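You operate a simulated robot arm through the tools that you are given. There is no shell and no other tool.

You run a simulated two-armed robot. Do the job below in one go: nothing can be reset, and whatever is moved stays where it is left.

JOB
Pump head 1 to at least the pressure on its test card.
Fine: no more than one bar over; guard and release lever shut, pump lever opened and shut again.

The check looks at the end state, three seconds after you hand in, the way a careful person would. Anything else that was tipped, shoved, dropped, spilled or broken makes it a failure.

ROBOT AND FRAMES
Two 7-joint arms with fingered hands on one trunk that stands fixed in place. Base frame: the origin is at the foot of the trunk, x ahead of it, y to its left, z up. Units: m, rad, N and s.
The left shoulder is at [0.02, 0.269, 1.215], the right one opposite. Payload 5 kg a hand.
Tool frame (each hand has its own): the origin (TCP) lies between the finger pads and is the grasp point; the fingertips stand 0.042 m ahead of it; z points along the fingers, y is the line along which they close. Largest opening 0.208 m; the body of the gripper starts 0.119 m behind the TCP. The gripper is a hand of 4 fingers: y runs from the thumb to the fingers, the wrist lies at [0, 0, -0.317] in the tool frame, and closing takes about 1.5 s.
Orientation is that of the tool frame in the base frame, as a unit quaternion [w, x, y, z]. With the fingers straight down and closing along the base's y, the tool's x points along the base's -x, its y along +y and its z along -z.

CONTROLS
- The arms move only by the tool drive_tool. It takes "left_plan", "right_plan" or both (then of equal length, played together; a hand with none holds still); each is a list of rows, each a list of 3 entries, a list of its own where there are three numbers: the shift along the tool's x, y, z in m, then the turn, a rotation vector about the tool's x, y, z in rad, then the finger opening in m, from 0 to 0.208. In form: [[[tx, ty, tz], [wx, wy, wz], claw], ...]. A call has 1 to 20 rows; each row is the pose to reach, as a shift and turn from the pose commanded when the call began, along the tool's axes at that moment. Each row takes 0.2 s and may step no farther than 0.05 m and 0.15 rad from the row before; otherwise, or with a gripper value out of range, the whole call is refused. Where a pose cannot be reached the arm comes as near as it can. A force on the tool above 40 N (or 10 N above the force at the start of the call, whichever is more), or a blocked arm, ends the call early, and 0.2 s more pass. Each finger travels about 0.153 m/s and halts on what it meets, pressing with about 29 N; the grip force reading is that of the motor and also rises with nothing between the fingers. The clock runs only during rows and for 0.2 s after the last one: add rows that repeat a pose to give the fingers time. It gives the time, the measured TCP pose, the force on the tool (base axes), the opening and the grip force at its end, in the units of the frame above (readings bear some noise), with the torque about the TCP (base axes, N m) and any sound that the robot's microphone picked up.
- Cameras (640 x 400 px; columns grow to the right, rows downward): "scene" is now at [0.1606, -0.0161, 1.512]; the picture's right is [-0.17, -0.98, 0.00], its down [-0.25, 0.04, -0.97] and it looks along [0.95, -0.17, -0.25] (base axes); focal length 214 px, centre (320, 200). "left" rides on the left gripper at [-0.094, 0.001, -0.146] in its tool frame; the picture's right is [-0.01, -1.00, 0.00], its down [0.84, -0.01, -0.54] and it looks along [0.54, -0.01, 0.84] (tool axes); focal length 280 px, centre (320, 200). "right" rides on the right gripper at [0.094, 0.001, -0.146] in its tool frame; the picture's right is [-0.02, 1.00, 0.00], its down [-0.84, -0.01, -0.54] and it looks along [-0.54, -0.01, 0.84] (tool axes); focal length 280 px, centre (320, 200).
- capture(camera): a new picture of that camera. The clock stands still meanwhile.
- raise_lower(by): slides the trunk up (or, below 0, down) by that many m; the arms and the scene camera ride with it, the base frame stays. It gives what a move gives, with no picture.
- preshape(shape, hand): the hand has 4 fingers and takes this shape, open, in about a second: jaw (thumb against the fingers, like two jaws); tri (thumb and two fingers); tip (a fingertip pinch); poke (one finger out to press); point (the index stretched); flat (the hand flat); cup (the hand cupped); fist (a fist). The gripper value then closes the fingers along that shape, each until it touches; the sizes above hold for jaw. It gives what a move gives, with no picture.
- pan_tilt(pan, tilt): turns the head with the scene camera to pan (to the left, within 1.396 rad either way) and tilt (down, from -0.506 to 1.204), counted from straight ahead of the robot. It gives what a move gives.
- locate(camera, pixels): for up to 12 pixels [column, row] of the newest picture of that camera ("zoom" is the newest enlarged one), the place [x, y, z] in the base frame of the surface seen there, good to about 0.002 m. The clock stands still meanwhile.
- enlarge(camera, box): a new picture of the part [left, top, right, bottom] of that camera's present view, enlarged. The clock stands still meanwhile.
- sign_off(): hands the job in; it is judged then, once.

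Unless the task says otherwise, let go and move clear before handing in.

The tools are called after "Request:" as name(argument=value, ...) on one line, values as JSON. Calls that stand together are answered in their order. drive_tool: Moves the arms, as the interface text tells. Its arguments: {"type":"object","properties":{"left_plan":{"type":"array"},"right_plan":{"type":"array"}},"required":[]} The other tools are called the same way: raise_lower (by) slides the trunk up or down; preshape (shape, hand) gives the hand a shape; pan_tilt (pan, tilt) turns the head that bears the scene camera; capture (camera) takes a picture; locate (camera, pixels) gives the place of the surface under pixels of a picture; enlarge (camera, box) takes an enlarged picture of a part of a camera's view; sign_off () hands the job in.

At the start:

```text
time_s: 0.0
left_ee_pos: [0.557, 0.1244, 1.6023]
left_tcp_rot: [0.001, 0.07, 0.998, 0.0]
left_force: [0.4, -0.9, 0.3]
left_torque: [-0.02, -0.01, -0.01]
left_finger_gap: 0.2076
left_finger_force: 0.0
left_shape: jaw
right_ee_pos: [0.4871, -0.2985, 1.601]
right_tcp_rot: [0.0, 0.071, 0.997, 0.0]
right_force: [0.1, -0.3, -0.2]
right_torque: [0.02, 0.01, 0.0]
right_finger_gap: 0.208
right_finger_force: 0.1
right_shape: jaw
trunk travel left (down, up): [-0.593, 0.028]
head pan, tilt: [-0.175, 0.257]
```

scene: 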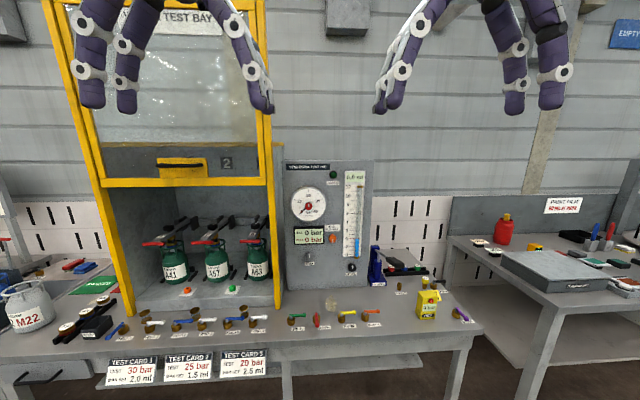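
right: 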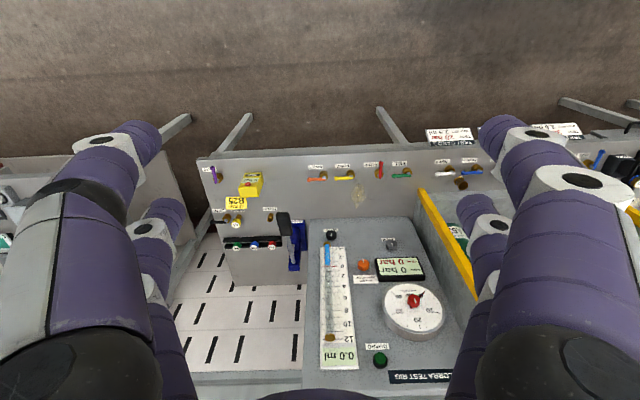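
left: 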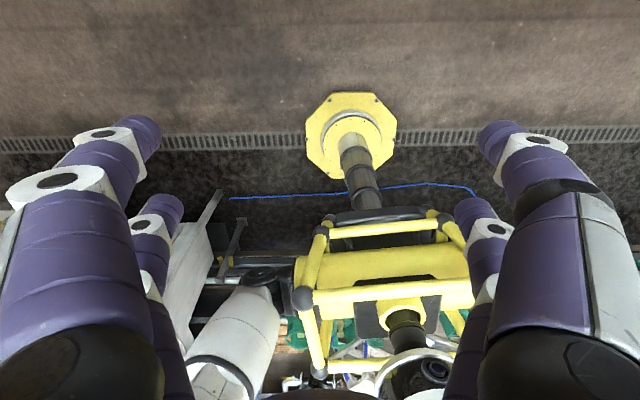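

The scene shows a test rig with guard (yellow frame, around 170,90), gauge panel (310,205), test cards (130,370) and a row of valves along the bench edge. I'll enlarge several parts to read the labels.

Request:
enlarge(camera="scene", box=[90, 280, 290, 400])

Request:
enlarge(camera="scene", box=[270, 150, 390, 290])

Request:
enlarge(camera="scene", box=[270, 260, 490, 340])

Request:
enlarge(camera="scene", box=[120, 190, 290, 310])

```text
3.20 times, centred on (190, 340) of scene
```

zoom: 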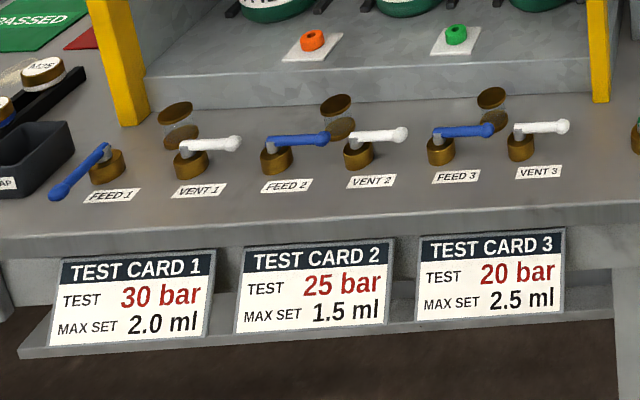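

```text
2.86 times, centred on (330, 220) of scene
```

zoom: 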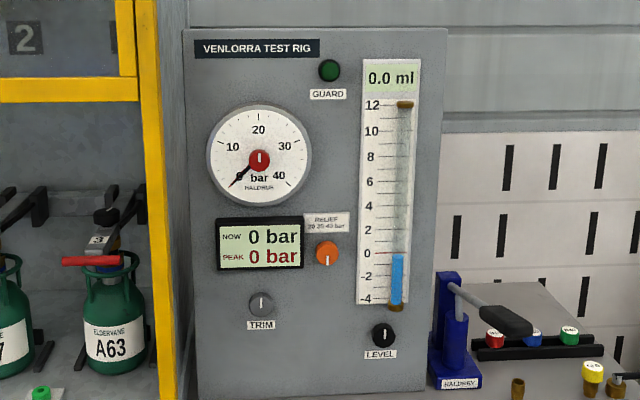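

```text
2.91 times, centred on (380, 300) of scene
```

zoom: 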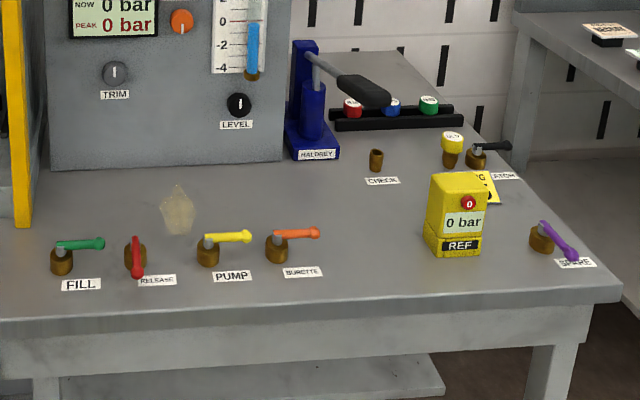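

```text
3.33 times, centred on (205, 250) of scene
```

zoom: 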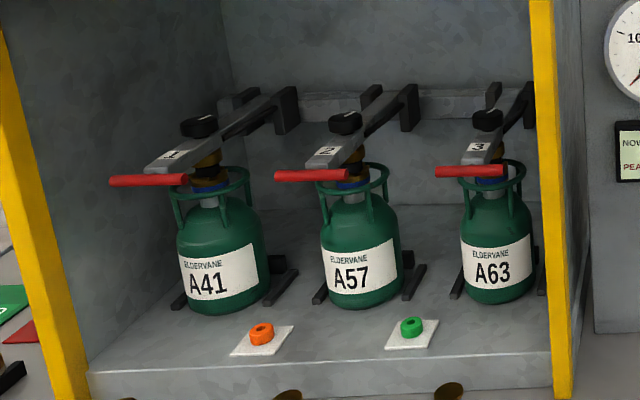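

The levers along the bench are readable: FEED 1 and RELEASE stand turned towards the front (open), while PUMP, FILL, BURETTE point right. I'll look closer at the panel, the relief label, the pump and the guard.

Request:
enlarge(camera="scene", box=[315, 200, 365, 240])

Request:
enlarge(camera="scene", box=[360, 230, 480, 320])

Request:
enlarge(camera="scene", box=[40, 0, 290, 190])

Request:
enlarge(camera="scene", box=[280, 295, 400, 335])

Request:
enlarge(camera="scene", box=[100, 300, 180, 350])

Request:
enlarge(camera="scene", box=[135, 215, 200, 270])

Request:
enlarge(camera="scene", box=[0, 230, 130, 350])

Request:
enlarge(camera="scene", box=[440, 180, 640, 310])

```text
10.00 times, centred on (340, 220) of scene
```

zoom: 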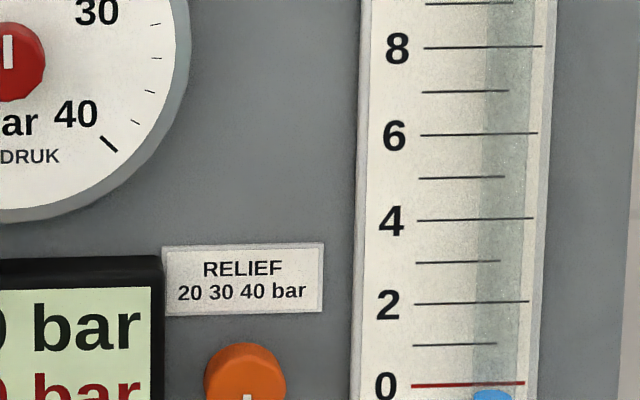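

```text
4.44 times, centred on (420, 275) of scene
```

zoom: 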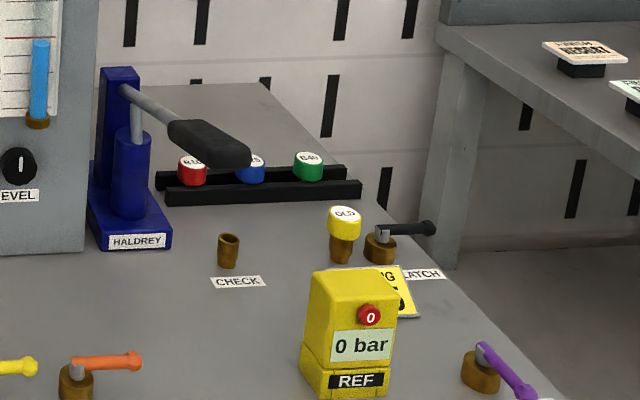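

```text
2.11 times, centred on (165, 95) of scene
```

zoom: 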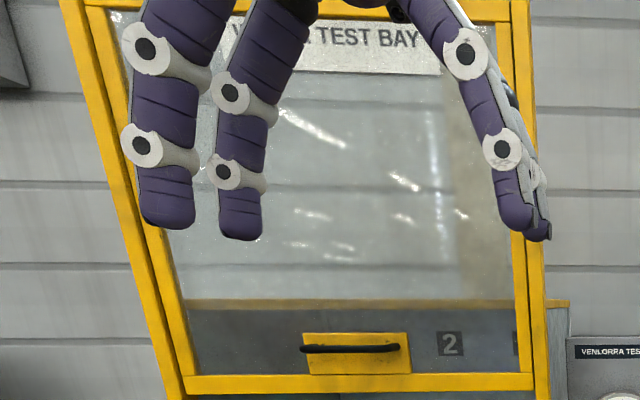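

```text
5.33 times, centred on (340, 315) of scene
```

zoom: 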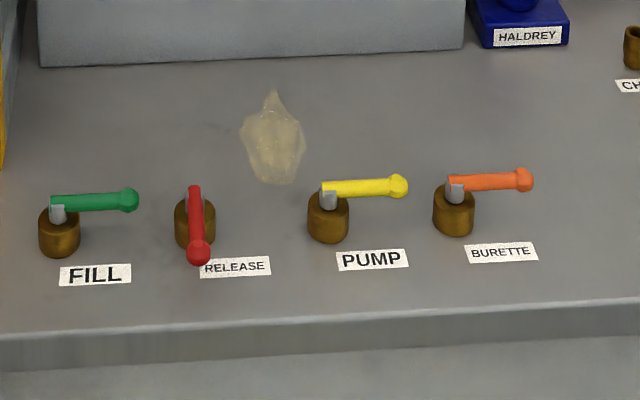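

```text
8.00 times, centred on (140, 325) of scene
```

zoom: 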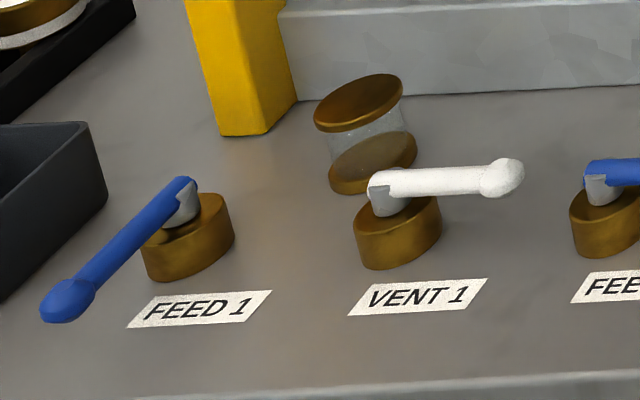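

```text
7.27 times, centred on (168, 242) of scene
```

zoom: 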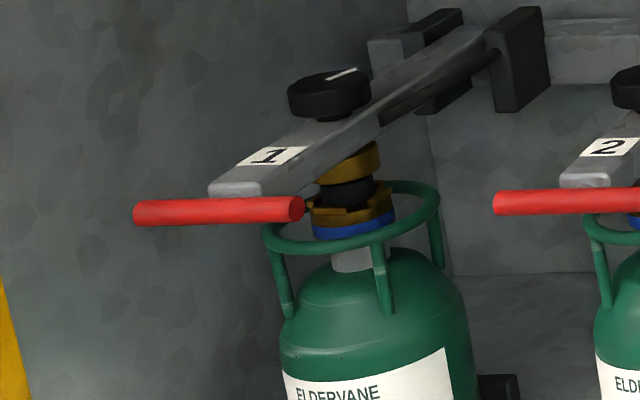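

```text
3.33 times, centred on (65, 290) of scene
```

zoom: 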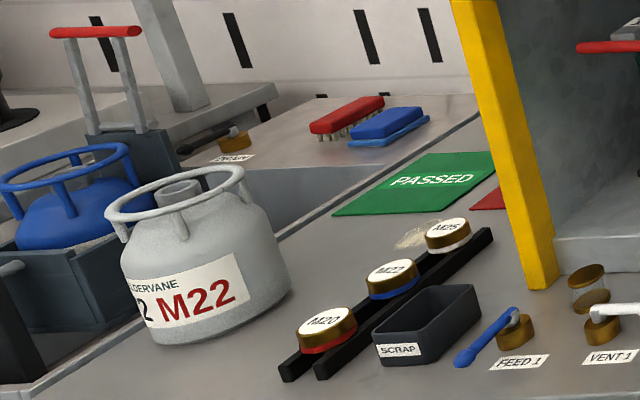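

```text
3.08 times, centred on (540, 245) of scene
```

zoom: 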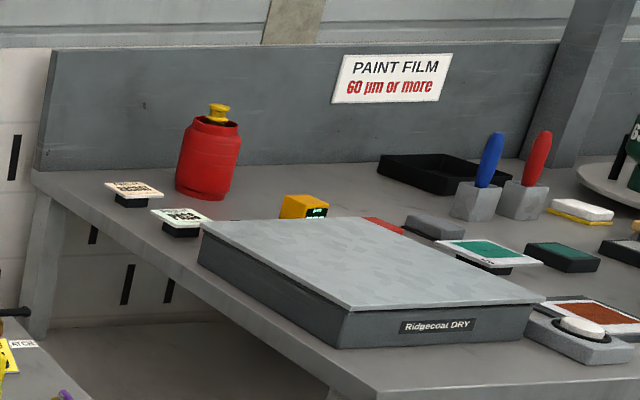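

I'll check the relief knob, the lower part of the panel, the LATCH label and the card near REF before planning.

Request:
enlarge(camera="scene", box=[295, 220, 365, 280])

Request:
enlarge(camera="scene", box=[390, 265, 450, 320])

Request:
enlarge(camera="scene", box=[285, 160, 345, 250])

Request:
pan_tilt(pan=0.25, tilt=0.2)

Request:
capture(camera="scene")

```text
6.67 times, centred on (330, 250) of scene
```

zoom: 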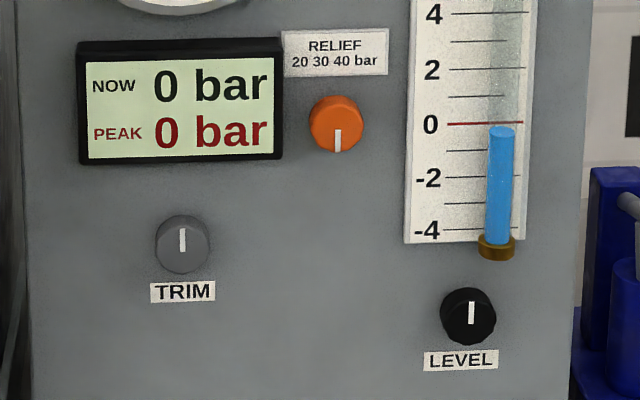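

```text
7.27 times, centred on (420, 292) of scene
```

zoom: 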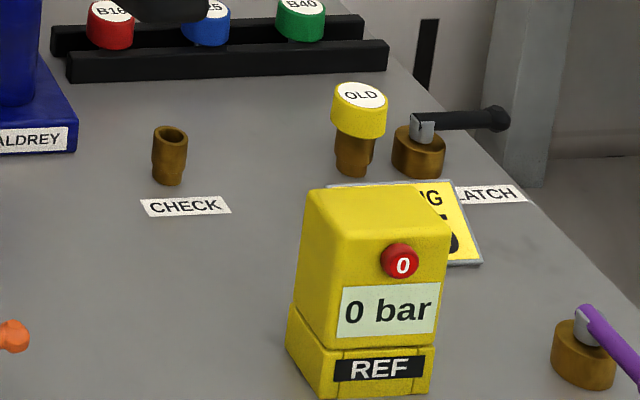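

```text
4.44 times, centred on (315, 205) of scene
```

zoom: 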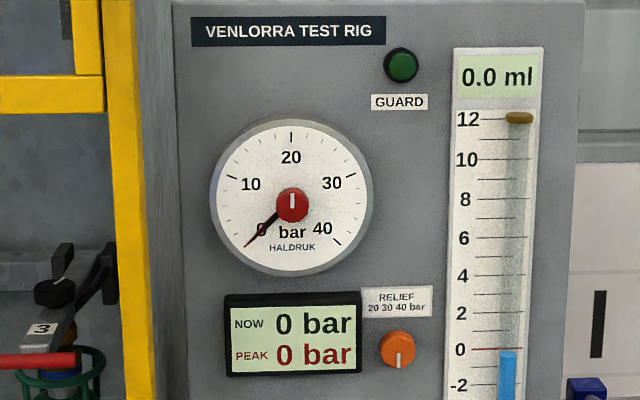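

```text
time_s: 0.9
left_ee_pos: [0.558, 0.1231, 1.6019]
left_tcp_rot: [0.001, 0.071, 0.997, 0.0]
left_force: [-0.5, 1.1, 0.3]
left_torque: [-0.01, -0.01, -0.01]
left_finger_gap: 0.208
left_finger_force: 0.1
left_shape: jaw
right_ee_pos: [0.4863, -0.2986, 1.6009]
right_tcp_rot: [0.0, 0.07, 0.998, 0.0]
right_force: [-0.3, -0.2, -0.8]
right_torque: [-0.01, 0.02, 0.01]
right_finger_gap: 0.2078
right_finger_force: 0.1
right_shape: jaw
trunk travel left (down, up): [-0.593, 0.028]
head pan, tilt: [0.25, 0.201]
```

```text
taken
```

scene: 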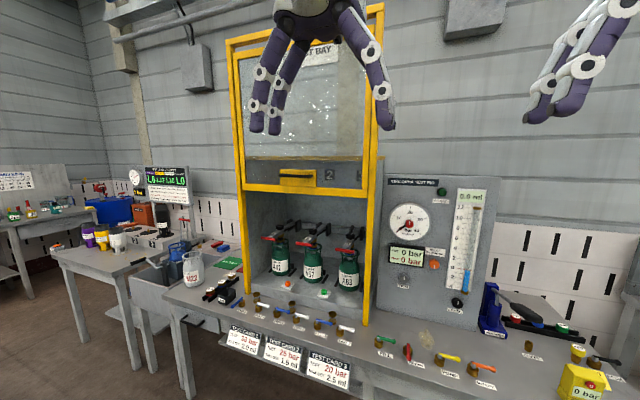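

The whole bench is in view; the guard's handle sits at about (297,176) and the levers between (255,295) and (490,385). I'll locate the handle, frame and levers.

Request:
enlarge(camera="scene", box=[220, 140, 380, 240])

Request:
locate(camera="zoom", pixels=[[250, 148], [365, 148], [250, 128], [300, 148], [300, 165], [200, 195], [500, 200], [300, 195], [85, 300], [600, 300], [250, 142], [365, 142]])

Request:
enlarge(camera="scene", box=[360, 310, 520, 400])

```text
4.00 times, centred on (300, 190) of scene
```

zoom: 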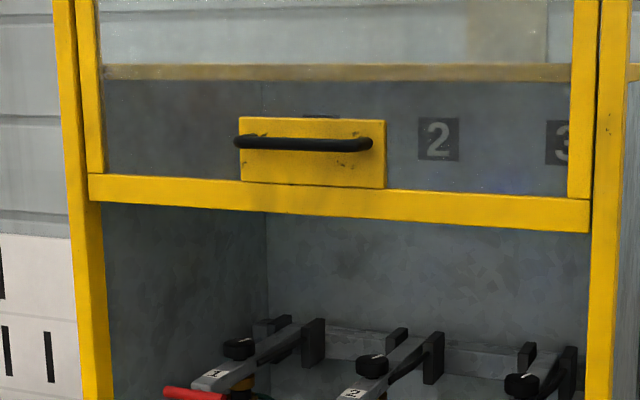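

```text
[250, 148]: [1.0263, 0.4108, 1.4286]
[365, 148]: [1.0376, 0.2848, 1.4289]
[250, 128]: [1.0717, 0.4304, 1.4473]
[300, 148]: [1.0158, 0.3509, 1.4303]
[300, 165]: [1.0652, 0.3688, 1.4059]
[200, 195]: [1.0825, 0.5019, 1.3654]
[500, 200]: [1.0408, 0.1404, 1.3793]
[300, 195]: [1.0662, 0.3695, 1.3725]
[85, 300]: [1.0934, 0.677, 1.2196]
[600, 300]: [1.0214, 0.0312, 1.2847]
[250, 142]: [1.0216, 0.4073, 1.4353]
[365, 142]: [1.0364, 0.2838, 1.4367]
```

```text
4.00 times, centred on (440, 355) of scene
```

zoom: 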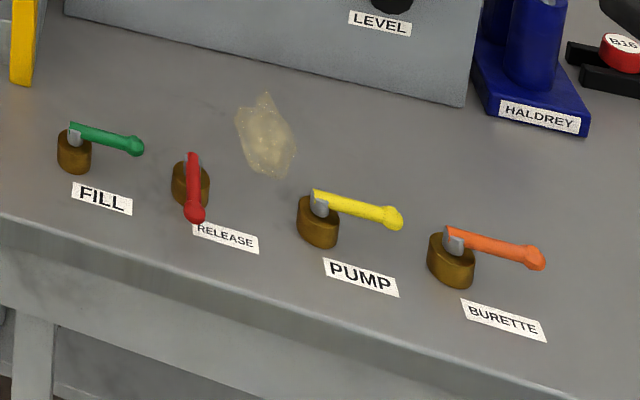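

The guard handle bar is at about x 1.02–1.04, y 0.28–0.41, z 1.43, standing about 3 cm off its plate. Now I'll locate the levers in the newest zoom: RELEASE (194,213), PUMP (390,217), posts and labels.

Request:
locate(camera="zoom", pixels=[[194, 213], [192, 165], [192, 185], [390, 217], [330, 200], [355, 207], [130, 147], [82, 130], [535, 260], [465, 237], [320, 235], [270, 130]])

Request:
locate(camera="scene", pixels=[[408, 380], [510, 320], [300, 240], [330, 240]])

Request:
enlarge(camera="scene", box=[460, 270, 640, 400])

```text
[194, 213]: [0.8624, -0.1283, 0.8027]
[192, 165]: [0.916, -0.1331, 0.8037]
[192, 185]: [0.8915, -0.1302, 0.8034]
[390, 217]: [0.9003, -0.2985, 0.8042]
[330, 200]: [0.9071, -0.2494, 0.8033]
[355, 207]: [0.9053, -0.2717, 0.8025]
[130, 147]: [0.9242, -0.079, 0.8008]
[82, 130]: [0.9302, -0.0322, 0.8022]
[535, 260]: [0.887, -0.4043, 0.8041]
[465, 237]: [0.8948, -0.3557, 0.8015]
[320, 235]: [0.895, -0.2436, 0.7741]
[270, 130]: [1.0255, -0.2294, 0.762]
```

```text
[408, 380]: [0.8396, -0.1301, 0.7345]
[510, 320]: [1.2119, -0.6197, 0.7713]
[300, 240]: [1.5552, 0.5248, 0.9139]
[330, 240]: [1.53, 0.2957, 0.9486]
```

```text
3.08 times, centred on (550, 335) of scene
```

zoom: 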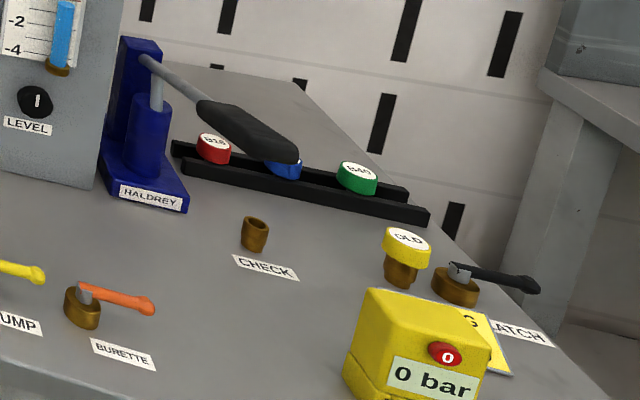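

The labelled plugs (B16/B25/B40), "OLD" fitting and the half-hidden yellow card near REF could matter, so I'll read them with the right hand camera at (235,205).

Request:
enlarge(camera="right", box=[195, 160, 315, 270])

Request:
enlarge(camera="right", box=[215, 190, 265, 230])

Request:
enlarge(camera="right", box=[300, 150, 480, 270])

```text
3.64 times, centred on (255, 215) of right
```

zoom: 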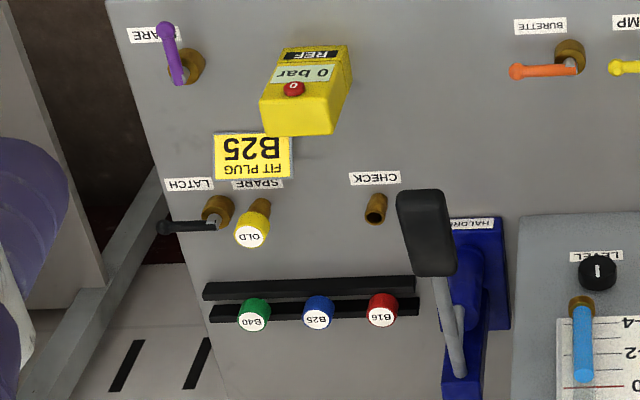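

```text
10.00 times, centred on (240, 210) of right
```

zoom: 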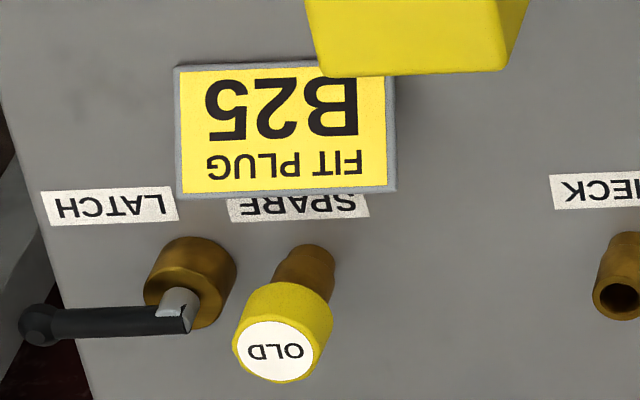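

```text
3.33 times, centred on (390, 210) of right
```

zoom: 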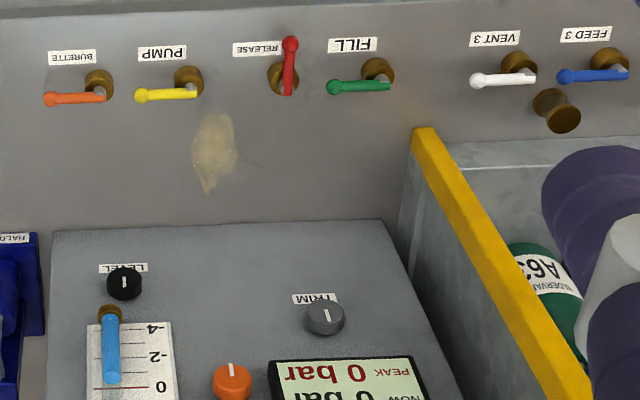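

The labels are clear now: the plug/SPARE items belong to something else, RELEASE is open (points to the front), and the guard is up with its handle bar at about (1.02, 0.35, 1.43). I'll bring the left hand, tilted forward and nearly closed, in front of and above the handle.

Request:
drive_tool(left_plan=[[[-0.03, 0.032, 0.0], [0, -0.12, 0], 0.16], [[-0.065, 0.064, 0.0], [0, -0.24, 0], 0.12], [[-0.1, 0.096, 0.0], [0, -0.36, 0], 0.08], [[-0.135, 0.128, 0.0], [0, -0.48, 0], 0.05], [[-0.17, 0.16, 0.0], [0, -0.6, 0], 0.05], [[-0.205, 0.192, 0.0], [0, -0.72, 0], 0.05], [[-0.24, 0.224, 0.0], [0, -0.84, 0], 0.05], [[-0.275, 0.25, 0.01], [0, -0.9, 0], 0.05], [[-0.31, 0.27, 0.03], [0, -0.9, 0], 0.05], [[-0.33, 0.288, 0.05], [0, -0.9, 0], 0.05], [[-0.33, 0.288, 0.06], [0, -0.9, 0], 0.05]])

Request:
capture(camera="left")

Request:
capture(camera="scene")

```text
time_s: 3.3
left_ee_pos: [0.9255, 0.3632, 1.5426]
left_tcp_rot: [0.434, 0.064, 0.898, -0.032]
left_force: [-1.2, -0.4, 0.8]
left_torque: [0.04, 0.01, 0.04]
left_finger_gap: 0.0503
left_finger_force: 0.0
left_shape: jaw
right_ee_pos: [0.486, -0.2988, 1.6031]
right_tcp_rot: [0.0, 0.07, 0.998, 0.0]
right_force: [-0.2, -0.3, 0.0]
right_torque: [0.04, -0.02, -0.02]
right_finger_gap: 0.208
right_finger_force: 0.3
right_shape: jaw
trunk travel left (down, up): [-0.593, 0.028]
head pan, tilt: [0.25, 0.201]
```

```text
taken
```

left: 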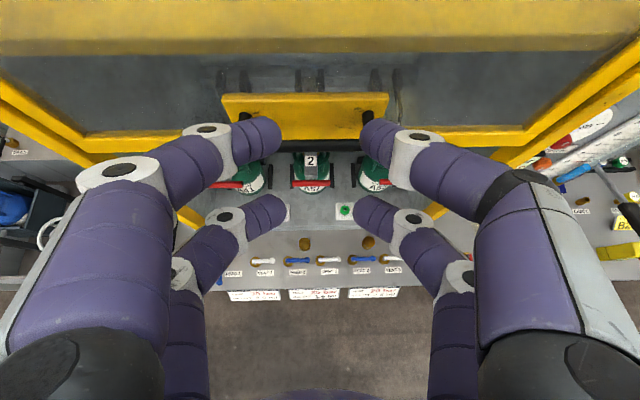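

```text
taken
```

scene: 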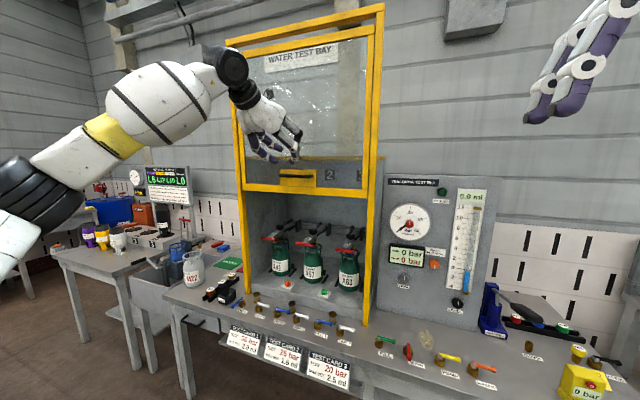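

The hand has two pairs of fingers, an upper one (tips near (262,138), (378,138)) and a lower one ((268,208), (372,208)). I'll measure their spacing to see how to take the handle bar.

Request:
locate(camera="left", pixels=[[270, 138], [372, 138], [277, 210], [362, 210], [250, 125], [250, 155], [300, 147], [340, 147], [315, 145], [320, 100], [255, 225], [255, 198]])

Request:
enlarge(camera="left", box=[190, 70, 450, 250])

Request:
enlarge(camera="scene", box=[200, 60, 400, 220])

```text
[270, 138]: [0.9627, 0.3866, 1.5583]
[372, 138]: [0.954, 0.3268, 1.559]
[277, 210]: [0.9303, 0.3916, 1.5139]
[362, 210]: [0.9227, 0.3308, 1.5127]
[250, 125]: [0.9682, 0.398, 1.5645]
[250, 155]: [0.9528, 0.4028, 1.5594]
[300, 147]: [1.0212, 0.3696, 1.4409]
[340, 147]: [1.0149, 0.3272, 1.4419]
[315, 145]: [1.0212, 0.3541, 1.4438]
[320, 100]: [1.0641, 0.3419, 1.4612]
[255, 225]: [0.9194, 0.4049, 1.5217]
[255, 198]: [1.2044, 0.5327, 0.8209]
```

```text
2.22 times, centred on (320, 160) of left
```

zoom: 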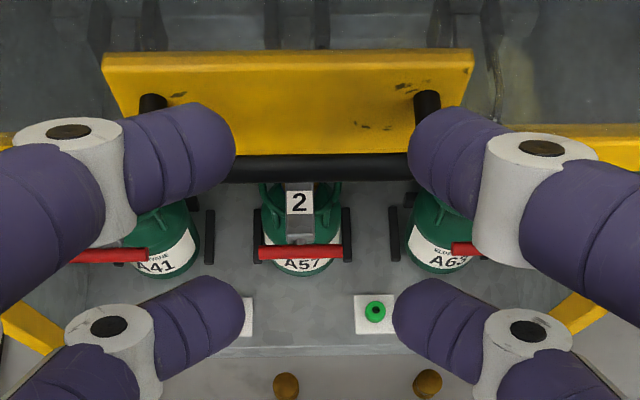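

```text
2.50 times, centred on (300, 140) of scene
```

zoom: 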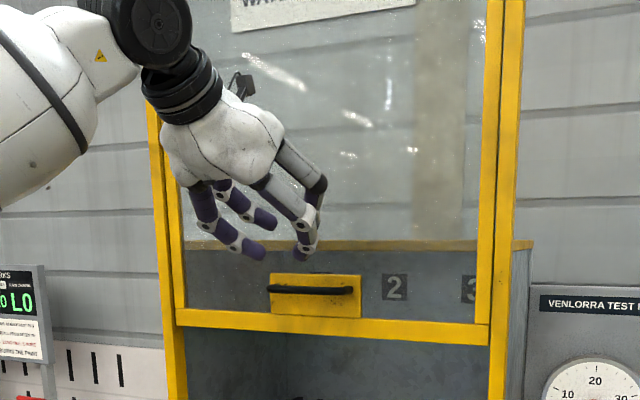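

The finger pairs are 0.055 m apart, leaving about 0.033 m between them, so the handle bar can lie between upper and lower pair. I'll flatten the tilt to 75° and drop to just in front of the bar, then check alignment.

Request:
drive_tool(left_plan=[[[0.02, 0, 0.018], [0, -0.14, 0], 0.03], [[0.042, 0, 0.036], [0, -0.27, 0], 0.03], [[0.0622, 0, 0.055], [0, -0.4, 0], 0.03], [[0.0622, 0, 0.055], [0, -0.4, 0], 0.03]])

Request:
enlarge(camera="left", box=[190, 70, 450, 250])

Request:
enlarge(camera="scene", box=[200, 60, 400, 220])

```text
time_s: 4.3
left_ee_pos: [0.9266, 0.3601, 1.4616]
left_tcp_rot: [0.605, 0.057, 0.793, -0.043]
left_force: [-0.9, -1.5, 1.3]
left_torque: [0.06, 0.09, 0.17]
left_finger_gap: 0.0302
left_finger_force: 0.1
left_shape: jaw
right_ee_pos: [0.486, -0.3019, 1.6028]
right_tcp_rot: [0.001, 0.072, 0.997, 0.0]
right_force: [-0.4, -1.3, 0.6]
right_torque: [0.2, -0.18, -0.02]
right_finger_gap: 0.2079
right_finger_force: 0.1
right_shape: jaw
trunk travel left (down, up): [-0.593, 0.028]
head pan, tilt: [0.25, 0.201]
```

```text
2.22 times, centred on (320, 160) of left
```

zoom: 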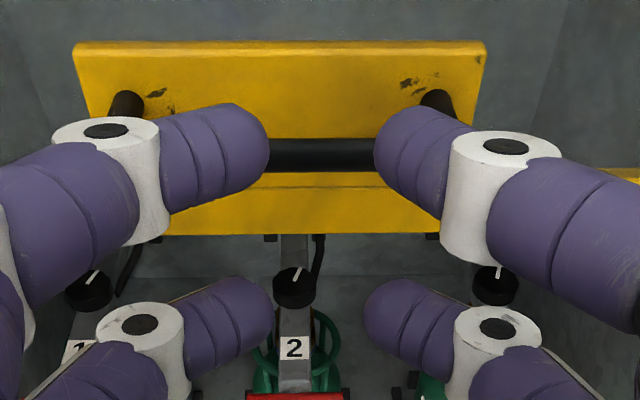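

```text
2.50 times, centred on (300, 140) of scene
```

zoom: 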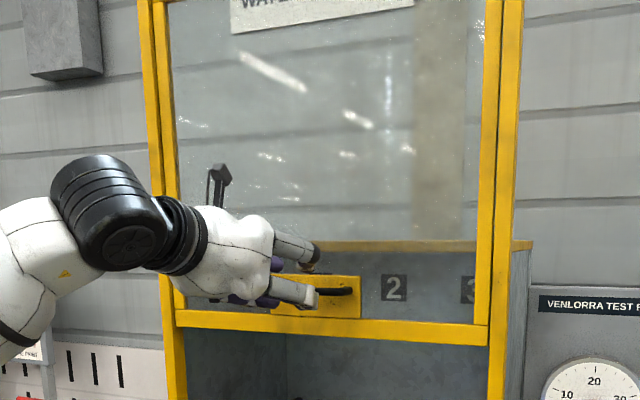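

The hand is now in line with the bar seen at (320,155) between the upper finger pair. I'll measure the bar once more from here before inserting.

Request:
enlarge(camera="left", box=[280, 100, 360, 170])

Request:
locate(camera="left", pixels=[[320, 127], [320, 130], [320, 133], [320, 136], [320, 138], [308, 133], [335, 133], [320, 112], [320, 155], [285, 135], [355, 135], [285, 205]])

```text
5.71 times, centred on (320, 135) of left
```

zoom: 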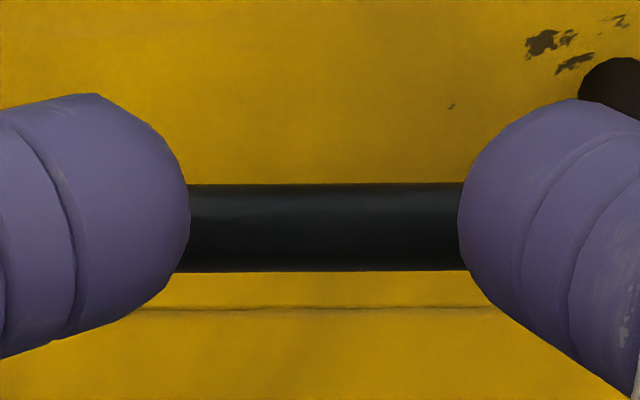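

```text
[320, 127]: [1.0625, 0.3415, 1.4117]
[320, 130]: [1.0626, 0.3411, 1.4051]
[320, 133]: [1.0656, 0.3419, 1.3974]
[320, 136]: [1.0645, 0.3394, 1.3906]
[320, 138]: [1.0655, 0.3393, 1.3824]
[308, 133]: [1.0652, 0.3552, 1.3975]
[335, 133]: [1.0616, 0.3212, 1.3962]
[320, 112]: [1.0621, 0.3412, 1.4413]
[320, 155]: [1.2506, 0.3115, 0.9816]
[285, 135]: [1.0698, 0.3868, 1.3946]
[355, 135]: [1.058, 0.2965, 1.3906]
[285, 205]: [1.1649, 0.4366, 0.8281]
```

Those pixels referred to the older full picture; I'll use the newest zoom instead, where the bar spans rows 183–270.

Request:
locate(camera="zoom", pixels=[[320, 188], [320, 205], [320, 225], [320, 245], [320, 262], [240, 225], [420, 225], [320, 100], [320, 330], [170, 200], [480, 200]])

```text
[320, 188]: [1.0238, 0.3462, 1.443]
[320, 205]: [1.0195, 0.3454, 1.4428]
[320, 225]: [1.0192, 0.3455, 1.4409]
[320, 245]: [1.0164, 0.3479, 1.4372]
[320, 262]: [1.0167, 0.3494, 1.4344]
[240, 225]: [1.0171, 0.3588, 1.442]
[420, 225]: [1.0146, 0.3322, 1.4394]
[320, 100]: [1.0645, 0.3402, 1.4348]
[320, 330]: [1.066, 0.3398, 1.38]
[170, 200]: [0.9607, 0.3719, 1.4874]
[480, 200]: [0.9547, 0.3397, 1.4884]
```

The bar's centre is (1.025, 0.347, 1.434), radius 9 mm, exactly in the middle between the finger pairs. I'll advance 0.08 m along the fingers to straddle it.

Request:
drive_tool(left_plan=[[[0, 0.001, 0.03], [0, 0, 0], 0.03], [[0, 0.001, 0.055], [0, 0, 0], 0.03], [[0, 0.001, 0.07], [0, 0, 0], 0.03], [[0, 0.001, 0.08], [0, 0, 0], 0.03], [[0, 0.001, 0.08], [0, 0, 0], 0.03]])

Request:
capture(camera="left")

Request:
enlarge(camera="scene", box=[240, 110, 360, 210])

```text
time_s: 5.5
left_ee_pos: [1.0068, 0.3547, 1.4366]
left_tcp_rot: [0.604, 0.056, 0.794, -0.043]
left_force: [0.0, 1.1, 0.0]
left_torque: [-0.02, 0.0, -0.05]
left_finger_gap: 0.0304
left_finger_force: 0.0
left_shape: jaw
right_ee_pos: [0.4868, -0.2979, 1.6011]
right_tcp_rot: [0.0, 0.07, 0.998, 0.0]
right_force: [0.7, 0.6, -0.4]
right_torque: [-0.06, 0.05, 0.02]
right_finger_gap: 0.2082
right_finger_force: 0.1
right_shape: jaw
trunk travel left (down, up): [-0.593, 0.028]
head pan, tilt: [0.25, 0.201]
```

```text
taken
```

left: 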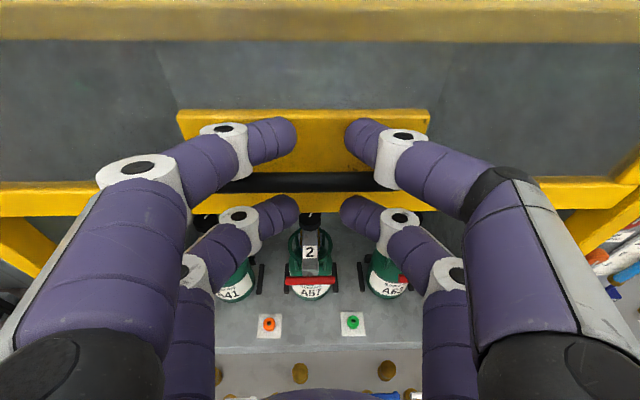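

```text
4.00 times, centred on (300, 160) of scene
```

zoom: 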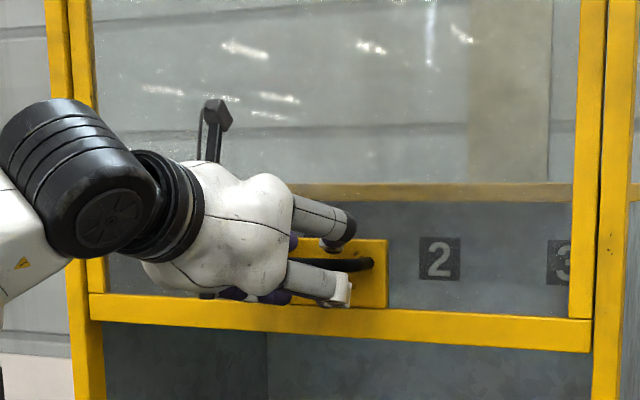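

The bar now lies between the upper and lower finger pairs with no contact force. I'll pull straight down a little and watch the force.

Request:
drive_tool(left_plan=[[[0.0096, 0, 0.0026], [0, 0, 0], 0.03], [[0.0193, 0, 0.0053], [0, 0, 0], 0.03], [[0.0289, 0, 0.0079], [0, 0, 0], 0.03], [[0.0386, 0, 0.0106], [0, 0, 0], 0.03], [[0.0482, 0, 0.0132], [0, 0, 0], 0.03]])

Request:
enlarge(camera="scene", box=[240, 110, 360, 210])

```text
time_s: 6.7
left_ee_pos: [1.0062, 0.3537, 1.3863]
left_tcp_rot: [0.603, 0.055, 0.794, -0.042]
left_force: [-0.5, -0.5, 0.8]
left_torque: [-0.01, 0.01, -0.07]
left_finger_gap: 0.0302
left_finger_force: 0.0
left_shape: jaw
right_ee_pos: [0.4879, -0.2995, 1.602]
right_tcp_rot: [0.0, 0.071, 0.997, 0.0]
right_force: [0.6, 1.6, -0.4]
right_torque: [-0.01, 0.03, -0.03]
right_finger_gap: 0.208
right_finger_force: 0.1
right_shape: jaw
trunk travel left (down, up): [-0.593, 0.028]
head pan, tilt: [0.25, 0.201]
```

```text
4.00 times, centred on (300, 160) of scene
```

zoom: 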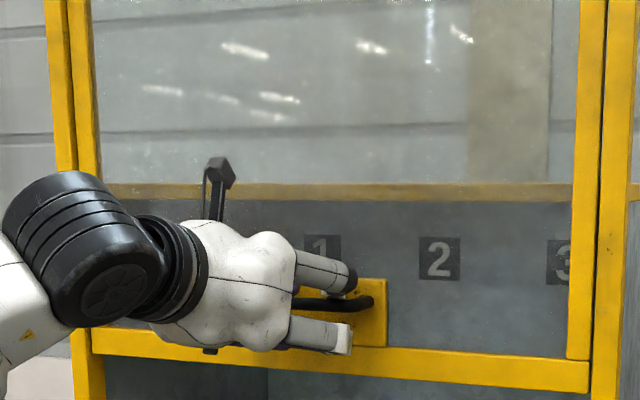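

The guard slides down freely with the handle. I'll go on another 0.25 m and check arm clearance.

Request:
drive_tool(left_plan=[[[0.0241, 0, 0.0066], [0, 0, 0], 0.03], [[0.0482, 0, 0.0132], [0, 0, 0], 0.03], [[0.0723, 0, 0.0198], [0, 0, 0], 0.03], [[0.0965, 0, 0.0264], [0, 0, 0], 0.03], [[0.1206, 0, 0.033], [0, 0, 0], 0.03], [[0.1447, 0, 0.0396], [0, 0, 0], 0.03], [[0.1688, 0, 0.0462], [0, 0, 0], 0.03], [[0.1929, 0, 0.0528], [0, 0, 0], 0.03], [[0.217, 0, 0.0594], [0, 0, 0], 0.03], [[0.2411, 0, 0.066], [0, 0, 0], 0.03]])

Request:
capture(camera="scene")

Request:
capture(camera="left")

```text
time_s: 8.9
left_ee_pos: [1.0026, 0.3514, 1.1361]
left_tcp_rot: [0.604, 0.056, 0.794, -0.043]
left_force: [1.6, 1.1, 1.4]
left_torque: [0.0, 0.14, -0.07]
left_finger_gap: 0.0301
left_finger_force: 0.1
left_shape: jaw
right_ee_pos: [0.4858, -0.2988, 1.6025]
right_tcp_rot: [-0.001, 0.071, 0.997, 0.0]
right_force: [0.4, 0.2, 0.1]
right_torque: [-0.05, 0.07, 0.01]
right_finger_gap: 0.2077
right_finger_force: 0.0
right_shape: jaw
trunk travel left (down, up): [-0.593, 0.028]
head pan, tilt: [0.25, 0.201]
```

```text
taken
```

scene: 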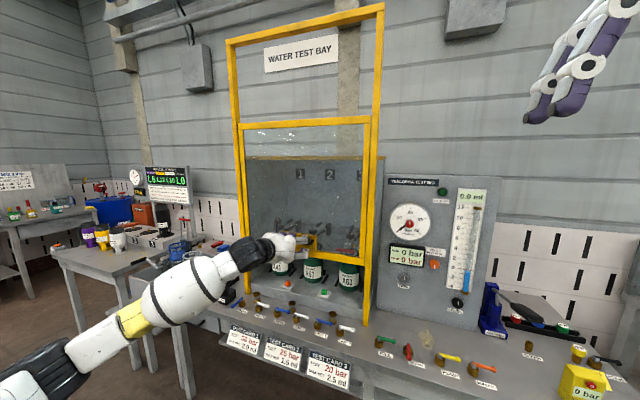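

```text
taken
```

left: 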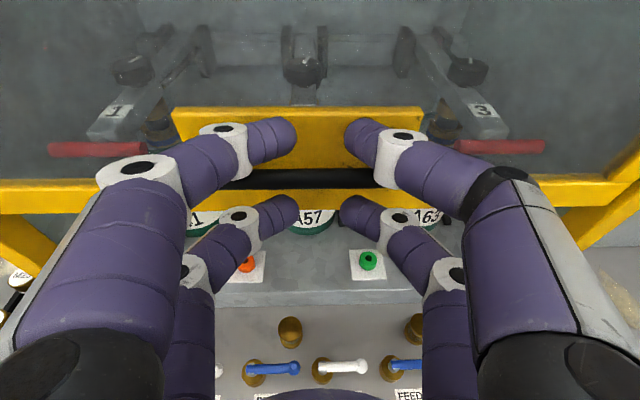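

The guard is halfway; I need the forearm's height over the bench before going lower, since it slopes to the lower left from (260,250) to (80,360).

Request:
locate(camera="scene", pixels=[[245, 250], [210, 275], [190, 300], [160, 320], [135, 330], [100, 350], [60, 375], [150, 285], [280, 245], [265, 310], [232, 303], [215, 293]])

```text
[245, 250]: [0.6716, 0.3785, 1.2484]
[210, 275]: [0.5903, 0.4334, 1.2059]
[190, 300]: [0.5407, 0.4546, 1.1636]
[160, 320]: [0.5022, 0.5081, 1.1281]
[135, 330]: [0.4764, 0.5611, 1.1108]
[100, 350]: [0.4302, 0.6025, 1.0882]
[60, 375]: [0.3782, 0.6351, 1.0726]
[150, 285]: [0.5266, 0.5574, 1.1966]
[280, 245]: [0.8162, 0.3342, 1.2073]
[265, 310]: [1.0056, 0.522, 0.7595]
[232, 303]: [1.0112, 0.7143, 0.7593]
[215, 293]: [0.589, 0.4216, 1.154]
```

The forearm sits well in front of the bench and above it, so there's room. I'll lower another 0.19 m.

Request:
drive_tool(left_plan=[[[0.0241, 0, 0.0066], [0, 0, 0], 0.03], [[0.0482, 0, 0.0132], [0, 0, 0], 0.03], [[0.0723, 0, 0.0198], [0, 0, 0], 0.03], [[0.0965, 0, 0.0264], [0, 0, 0], 0.03], [[0.1206, 0, 0.033], [0, 0, 0], 0.03], [[0.1447, 0, 0.0396], [0, 0, 0], 0.03], [[0.164, 0, 0.0448], [0, 0, 0], 0.03], [[0.1833, 0, 0.05], [0, 0, 0], 0.03]])

Request:
capture(camera="scene")

Request:
capture(camera="left")

```text
time_s: 10.7
left_ee_pos: [1.003, 0.3614, 0.9597]
left_tcp_rot: [0.605, 0.059, 0.793, -0.044]
left_force: [1.0, 4.3, 0.9]
left_torque: [-0.15, 0.13, -0.67]
left_finger_gap: 0.0298
left_finger_force: 0.1
left_shape: jaw
left hand out of reach, approached as far as the arm can: row 7, 8
right_ee_pos: [0.491, -0.3013, 1.5998]
right_tcp_rot: [-0.002, 0.071, 0.997, 0.0]
right_force: [3.9, -4.5, -1.0]
right_torque: [0.59, 0.45, 0.01]
right_finger_gap: 0.208
right_finger_force: 0.0
right_shape: jaw
trunk travel left (down, up): [-0.593, 0.028]
head pan, tilt: [0.25, 0.201]
```

```text
taken
```

scene: 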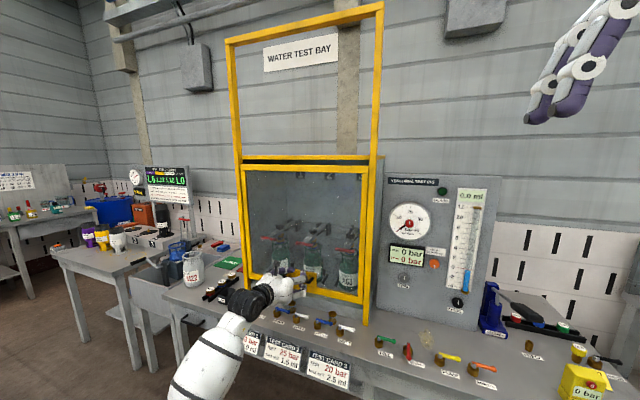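

```text
taken
```

left: 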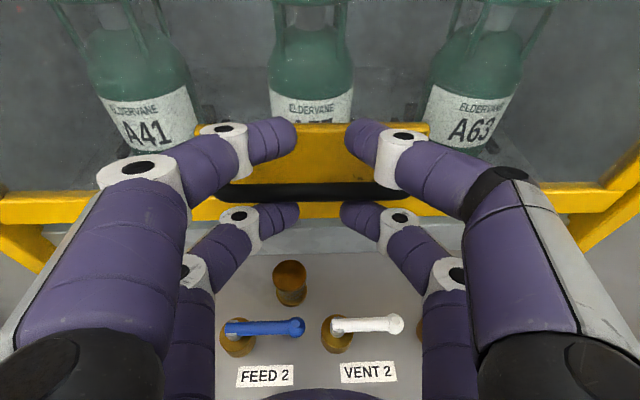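

The arm ran out of reach at TCP z 0.96. I'll measure how far the guard's bottom rail still stands above the bay floor, then use the trunk.

Request:
enlarge(camera="scene", box=[230, 230, 390, 330])

Request:
locate(camera="left", pixels=[[200, 212], [440, 208], [200, 222], [440, 217], [330, 225], [330, 192], [250, 240], [420, 240], [200, 205], [440, 200]])

```text
4.00 times, centred on (310, 280) of scene
```

zoom: 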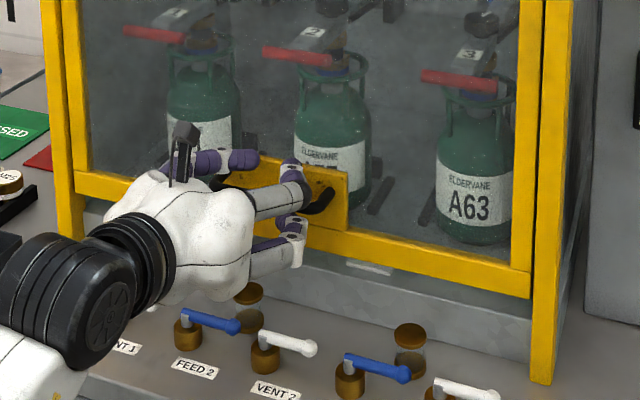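

```text
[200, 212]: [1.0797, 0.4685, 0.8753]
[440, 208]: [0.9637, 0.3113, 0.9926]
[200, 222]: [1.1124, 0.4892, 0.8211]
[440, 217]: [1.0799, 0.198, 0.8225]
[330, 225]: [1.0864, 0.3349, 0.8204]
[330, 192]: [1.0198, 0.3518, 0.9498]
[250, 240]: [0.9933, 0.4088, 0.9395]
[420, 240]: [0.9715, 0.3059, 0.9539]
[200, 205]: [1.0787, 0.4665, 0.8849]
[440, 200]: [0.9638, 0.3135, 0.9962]
```

The rail's underside is at about z 0.873 and the bay sill at 0.822, so roughly 5 cm remain. I'll lower the trunk by 0.04 first.

Request:
raise_lower(by=-0.04)

Request:
enlarge(camera="scene", box=[230, 210, 390, 310])

Request:
capture(camera="left")

```text
time_s: 11.5
left_ee_pos: [1.0008, 0.3587, 0.922]
left_tcp_rot: [0.606, 0.06, 0.792, -0.046]
left_force: [0.0, 0.1, 0.4]
left_torque: [0.02, 0.0, 0.03]
left_finger_gap: 0.0301
left_finger_force: 0.1
left_shape: jaw
right_ee_pos: [0.4866, -0.2986, 1.5605]
right_tcp_rot: [-0.001, 0.072, 0.997, 0.001]
right_force: [0.5, -0.8, 0.4]
right_torque: [0.07, 0.03, 0.04]
right_finger_gap: 0.2077
right_finger_force: 0.1
right_shape: jaw
trunk travel left (down, up): [-0.553, 0.068]
head pan, tilt: [0.25, 0.201]
```

```text
4.00 times, centred on (310, 260) of scene
```

zoom: 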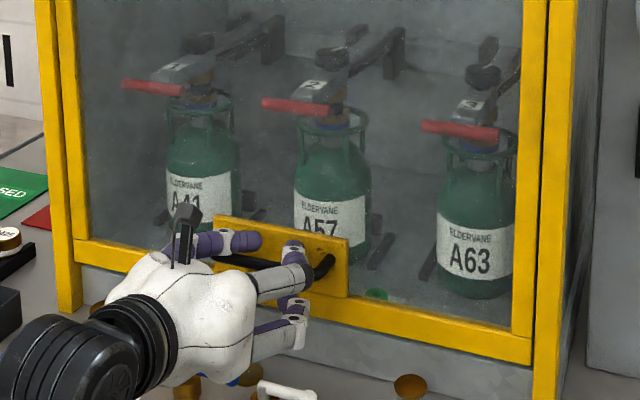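

```text
taken
```

left: 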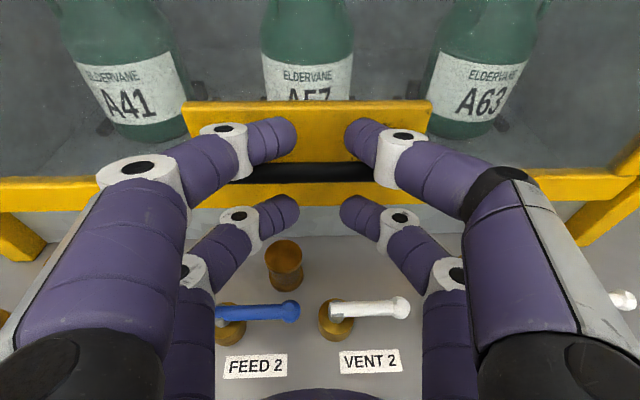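

The rail now overlaps the sill. I'll push down further with the arm in 1 cm steps so that a stop shows up as force.

Request:
drive_tool(left_plan=[[[0.0096, 0, 0.0026], [0, 0, 0], 0.03], [[0.0193, 0, 0.0053], [0, 0, 0], 0.03], [[0.0289, 0, 0.0079], [0, 0, 0], 0.03], [[0.0338, 0, 0.0092], [0, 0, 0], 0.03]])

Request:
capture(camera="scene")

Request:
enlarge(camera="scene", box=[230, 210, 390, 310])

```text
time_s: 12.5
left_ee_pos: [1.0007, 0.3584, 0.885]
left_tcp_rot: [0.606, 0.06, 0.792, -0.046]
left_force: [2.0, 0.5, 2.1]
left_torque: [-0.08, -0.03, 0.06]
left_finger_gap: 0.0297
left_finger_force: 0.2
left_shape: jaw
right_ee_pos: [0.4868, -0.2981, 1.562]
right_tcp_rot: [0.0, 0.07, 0.998, 0.0]
right_force: [0.3, 0.7, 0.3]
right_torque: [-0.01, -0.02, -0.03]
right_finger_gap: 0.208
right_finger_force: 0.0
right_shape: jaw
trunk travel left (down, up): [-0.553, 0.068]
head pan, tilt: [0.25, 0.201]
```

```text
taken
```

scene: 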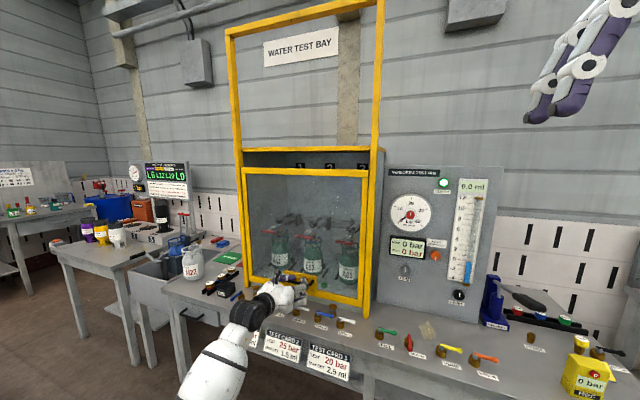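

```text
4.00 times, centred on (310, 260) of scene
```

zoom: 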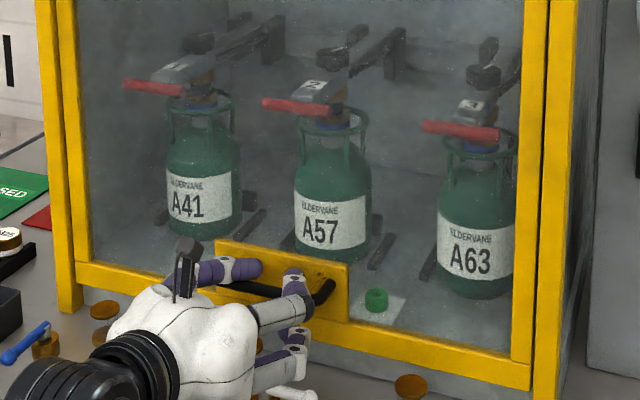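

The GUARD lamp at (443,183) is now lit. I'll push a bit further to see whether the guard is truly at its stop.

Request:
drive_tool(left_plan=[[[0.0072, 0, 0.002], [0, 0, 0], 0.03], [[0.0145, 0, 0.004], [0, 0, 0], 0.03], [[0.0193, 0, 0.0053], [0, 0, 0], 0.03]])

Request:
enlarge(camera="scene", box=[230, 140, 470, 310])

Request:
capture(camera="left")

```text
time_s: 13.4
left_ee_pos: [1.0018, 0.3587, 0.8777]
left_tcp_rot: [0.612, 0.06, 0.787, -0.046]
left_force: [-3.7, -0.6, 14.2]
left_torque: [-0.11, -0.47, -0.14]
left_finger_gap: 0.0307
left_finger_force: 0.0
left_shape: jaw
right_ee_pos: [0.4873, -0.2981, 1.5613]
right_tcp_rot: [-0.001, 0.071, 0.998, 0.0]
right_force: [2.1, 0.6, -0.7]
right_torque: [-0.05, 0.27, -0.02]
right_finger_gap: 0.208
right_finger_force: 0.1
right_shape: jaw
trunk travel left (down, up): [-0.553, 0.068]
head pan, tilt: [0.25, 0.201]
stopped in row 3 (left hand): the force on the tool passed its limit at 42 N (the readings are from after the stop); the commanded pose is now the measured one
```

```text
2.35 times, centred on (350, 225) of scene
```

zoom: 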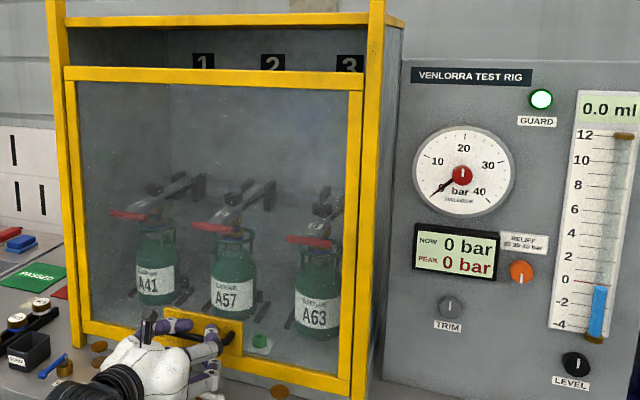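

```text
taken
```

left: 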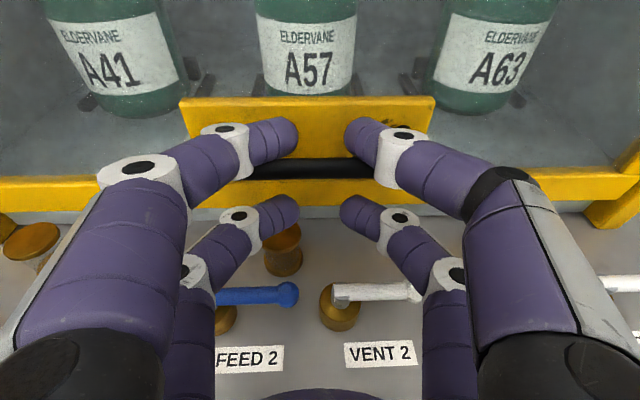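

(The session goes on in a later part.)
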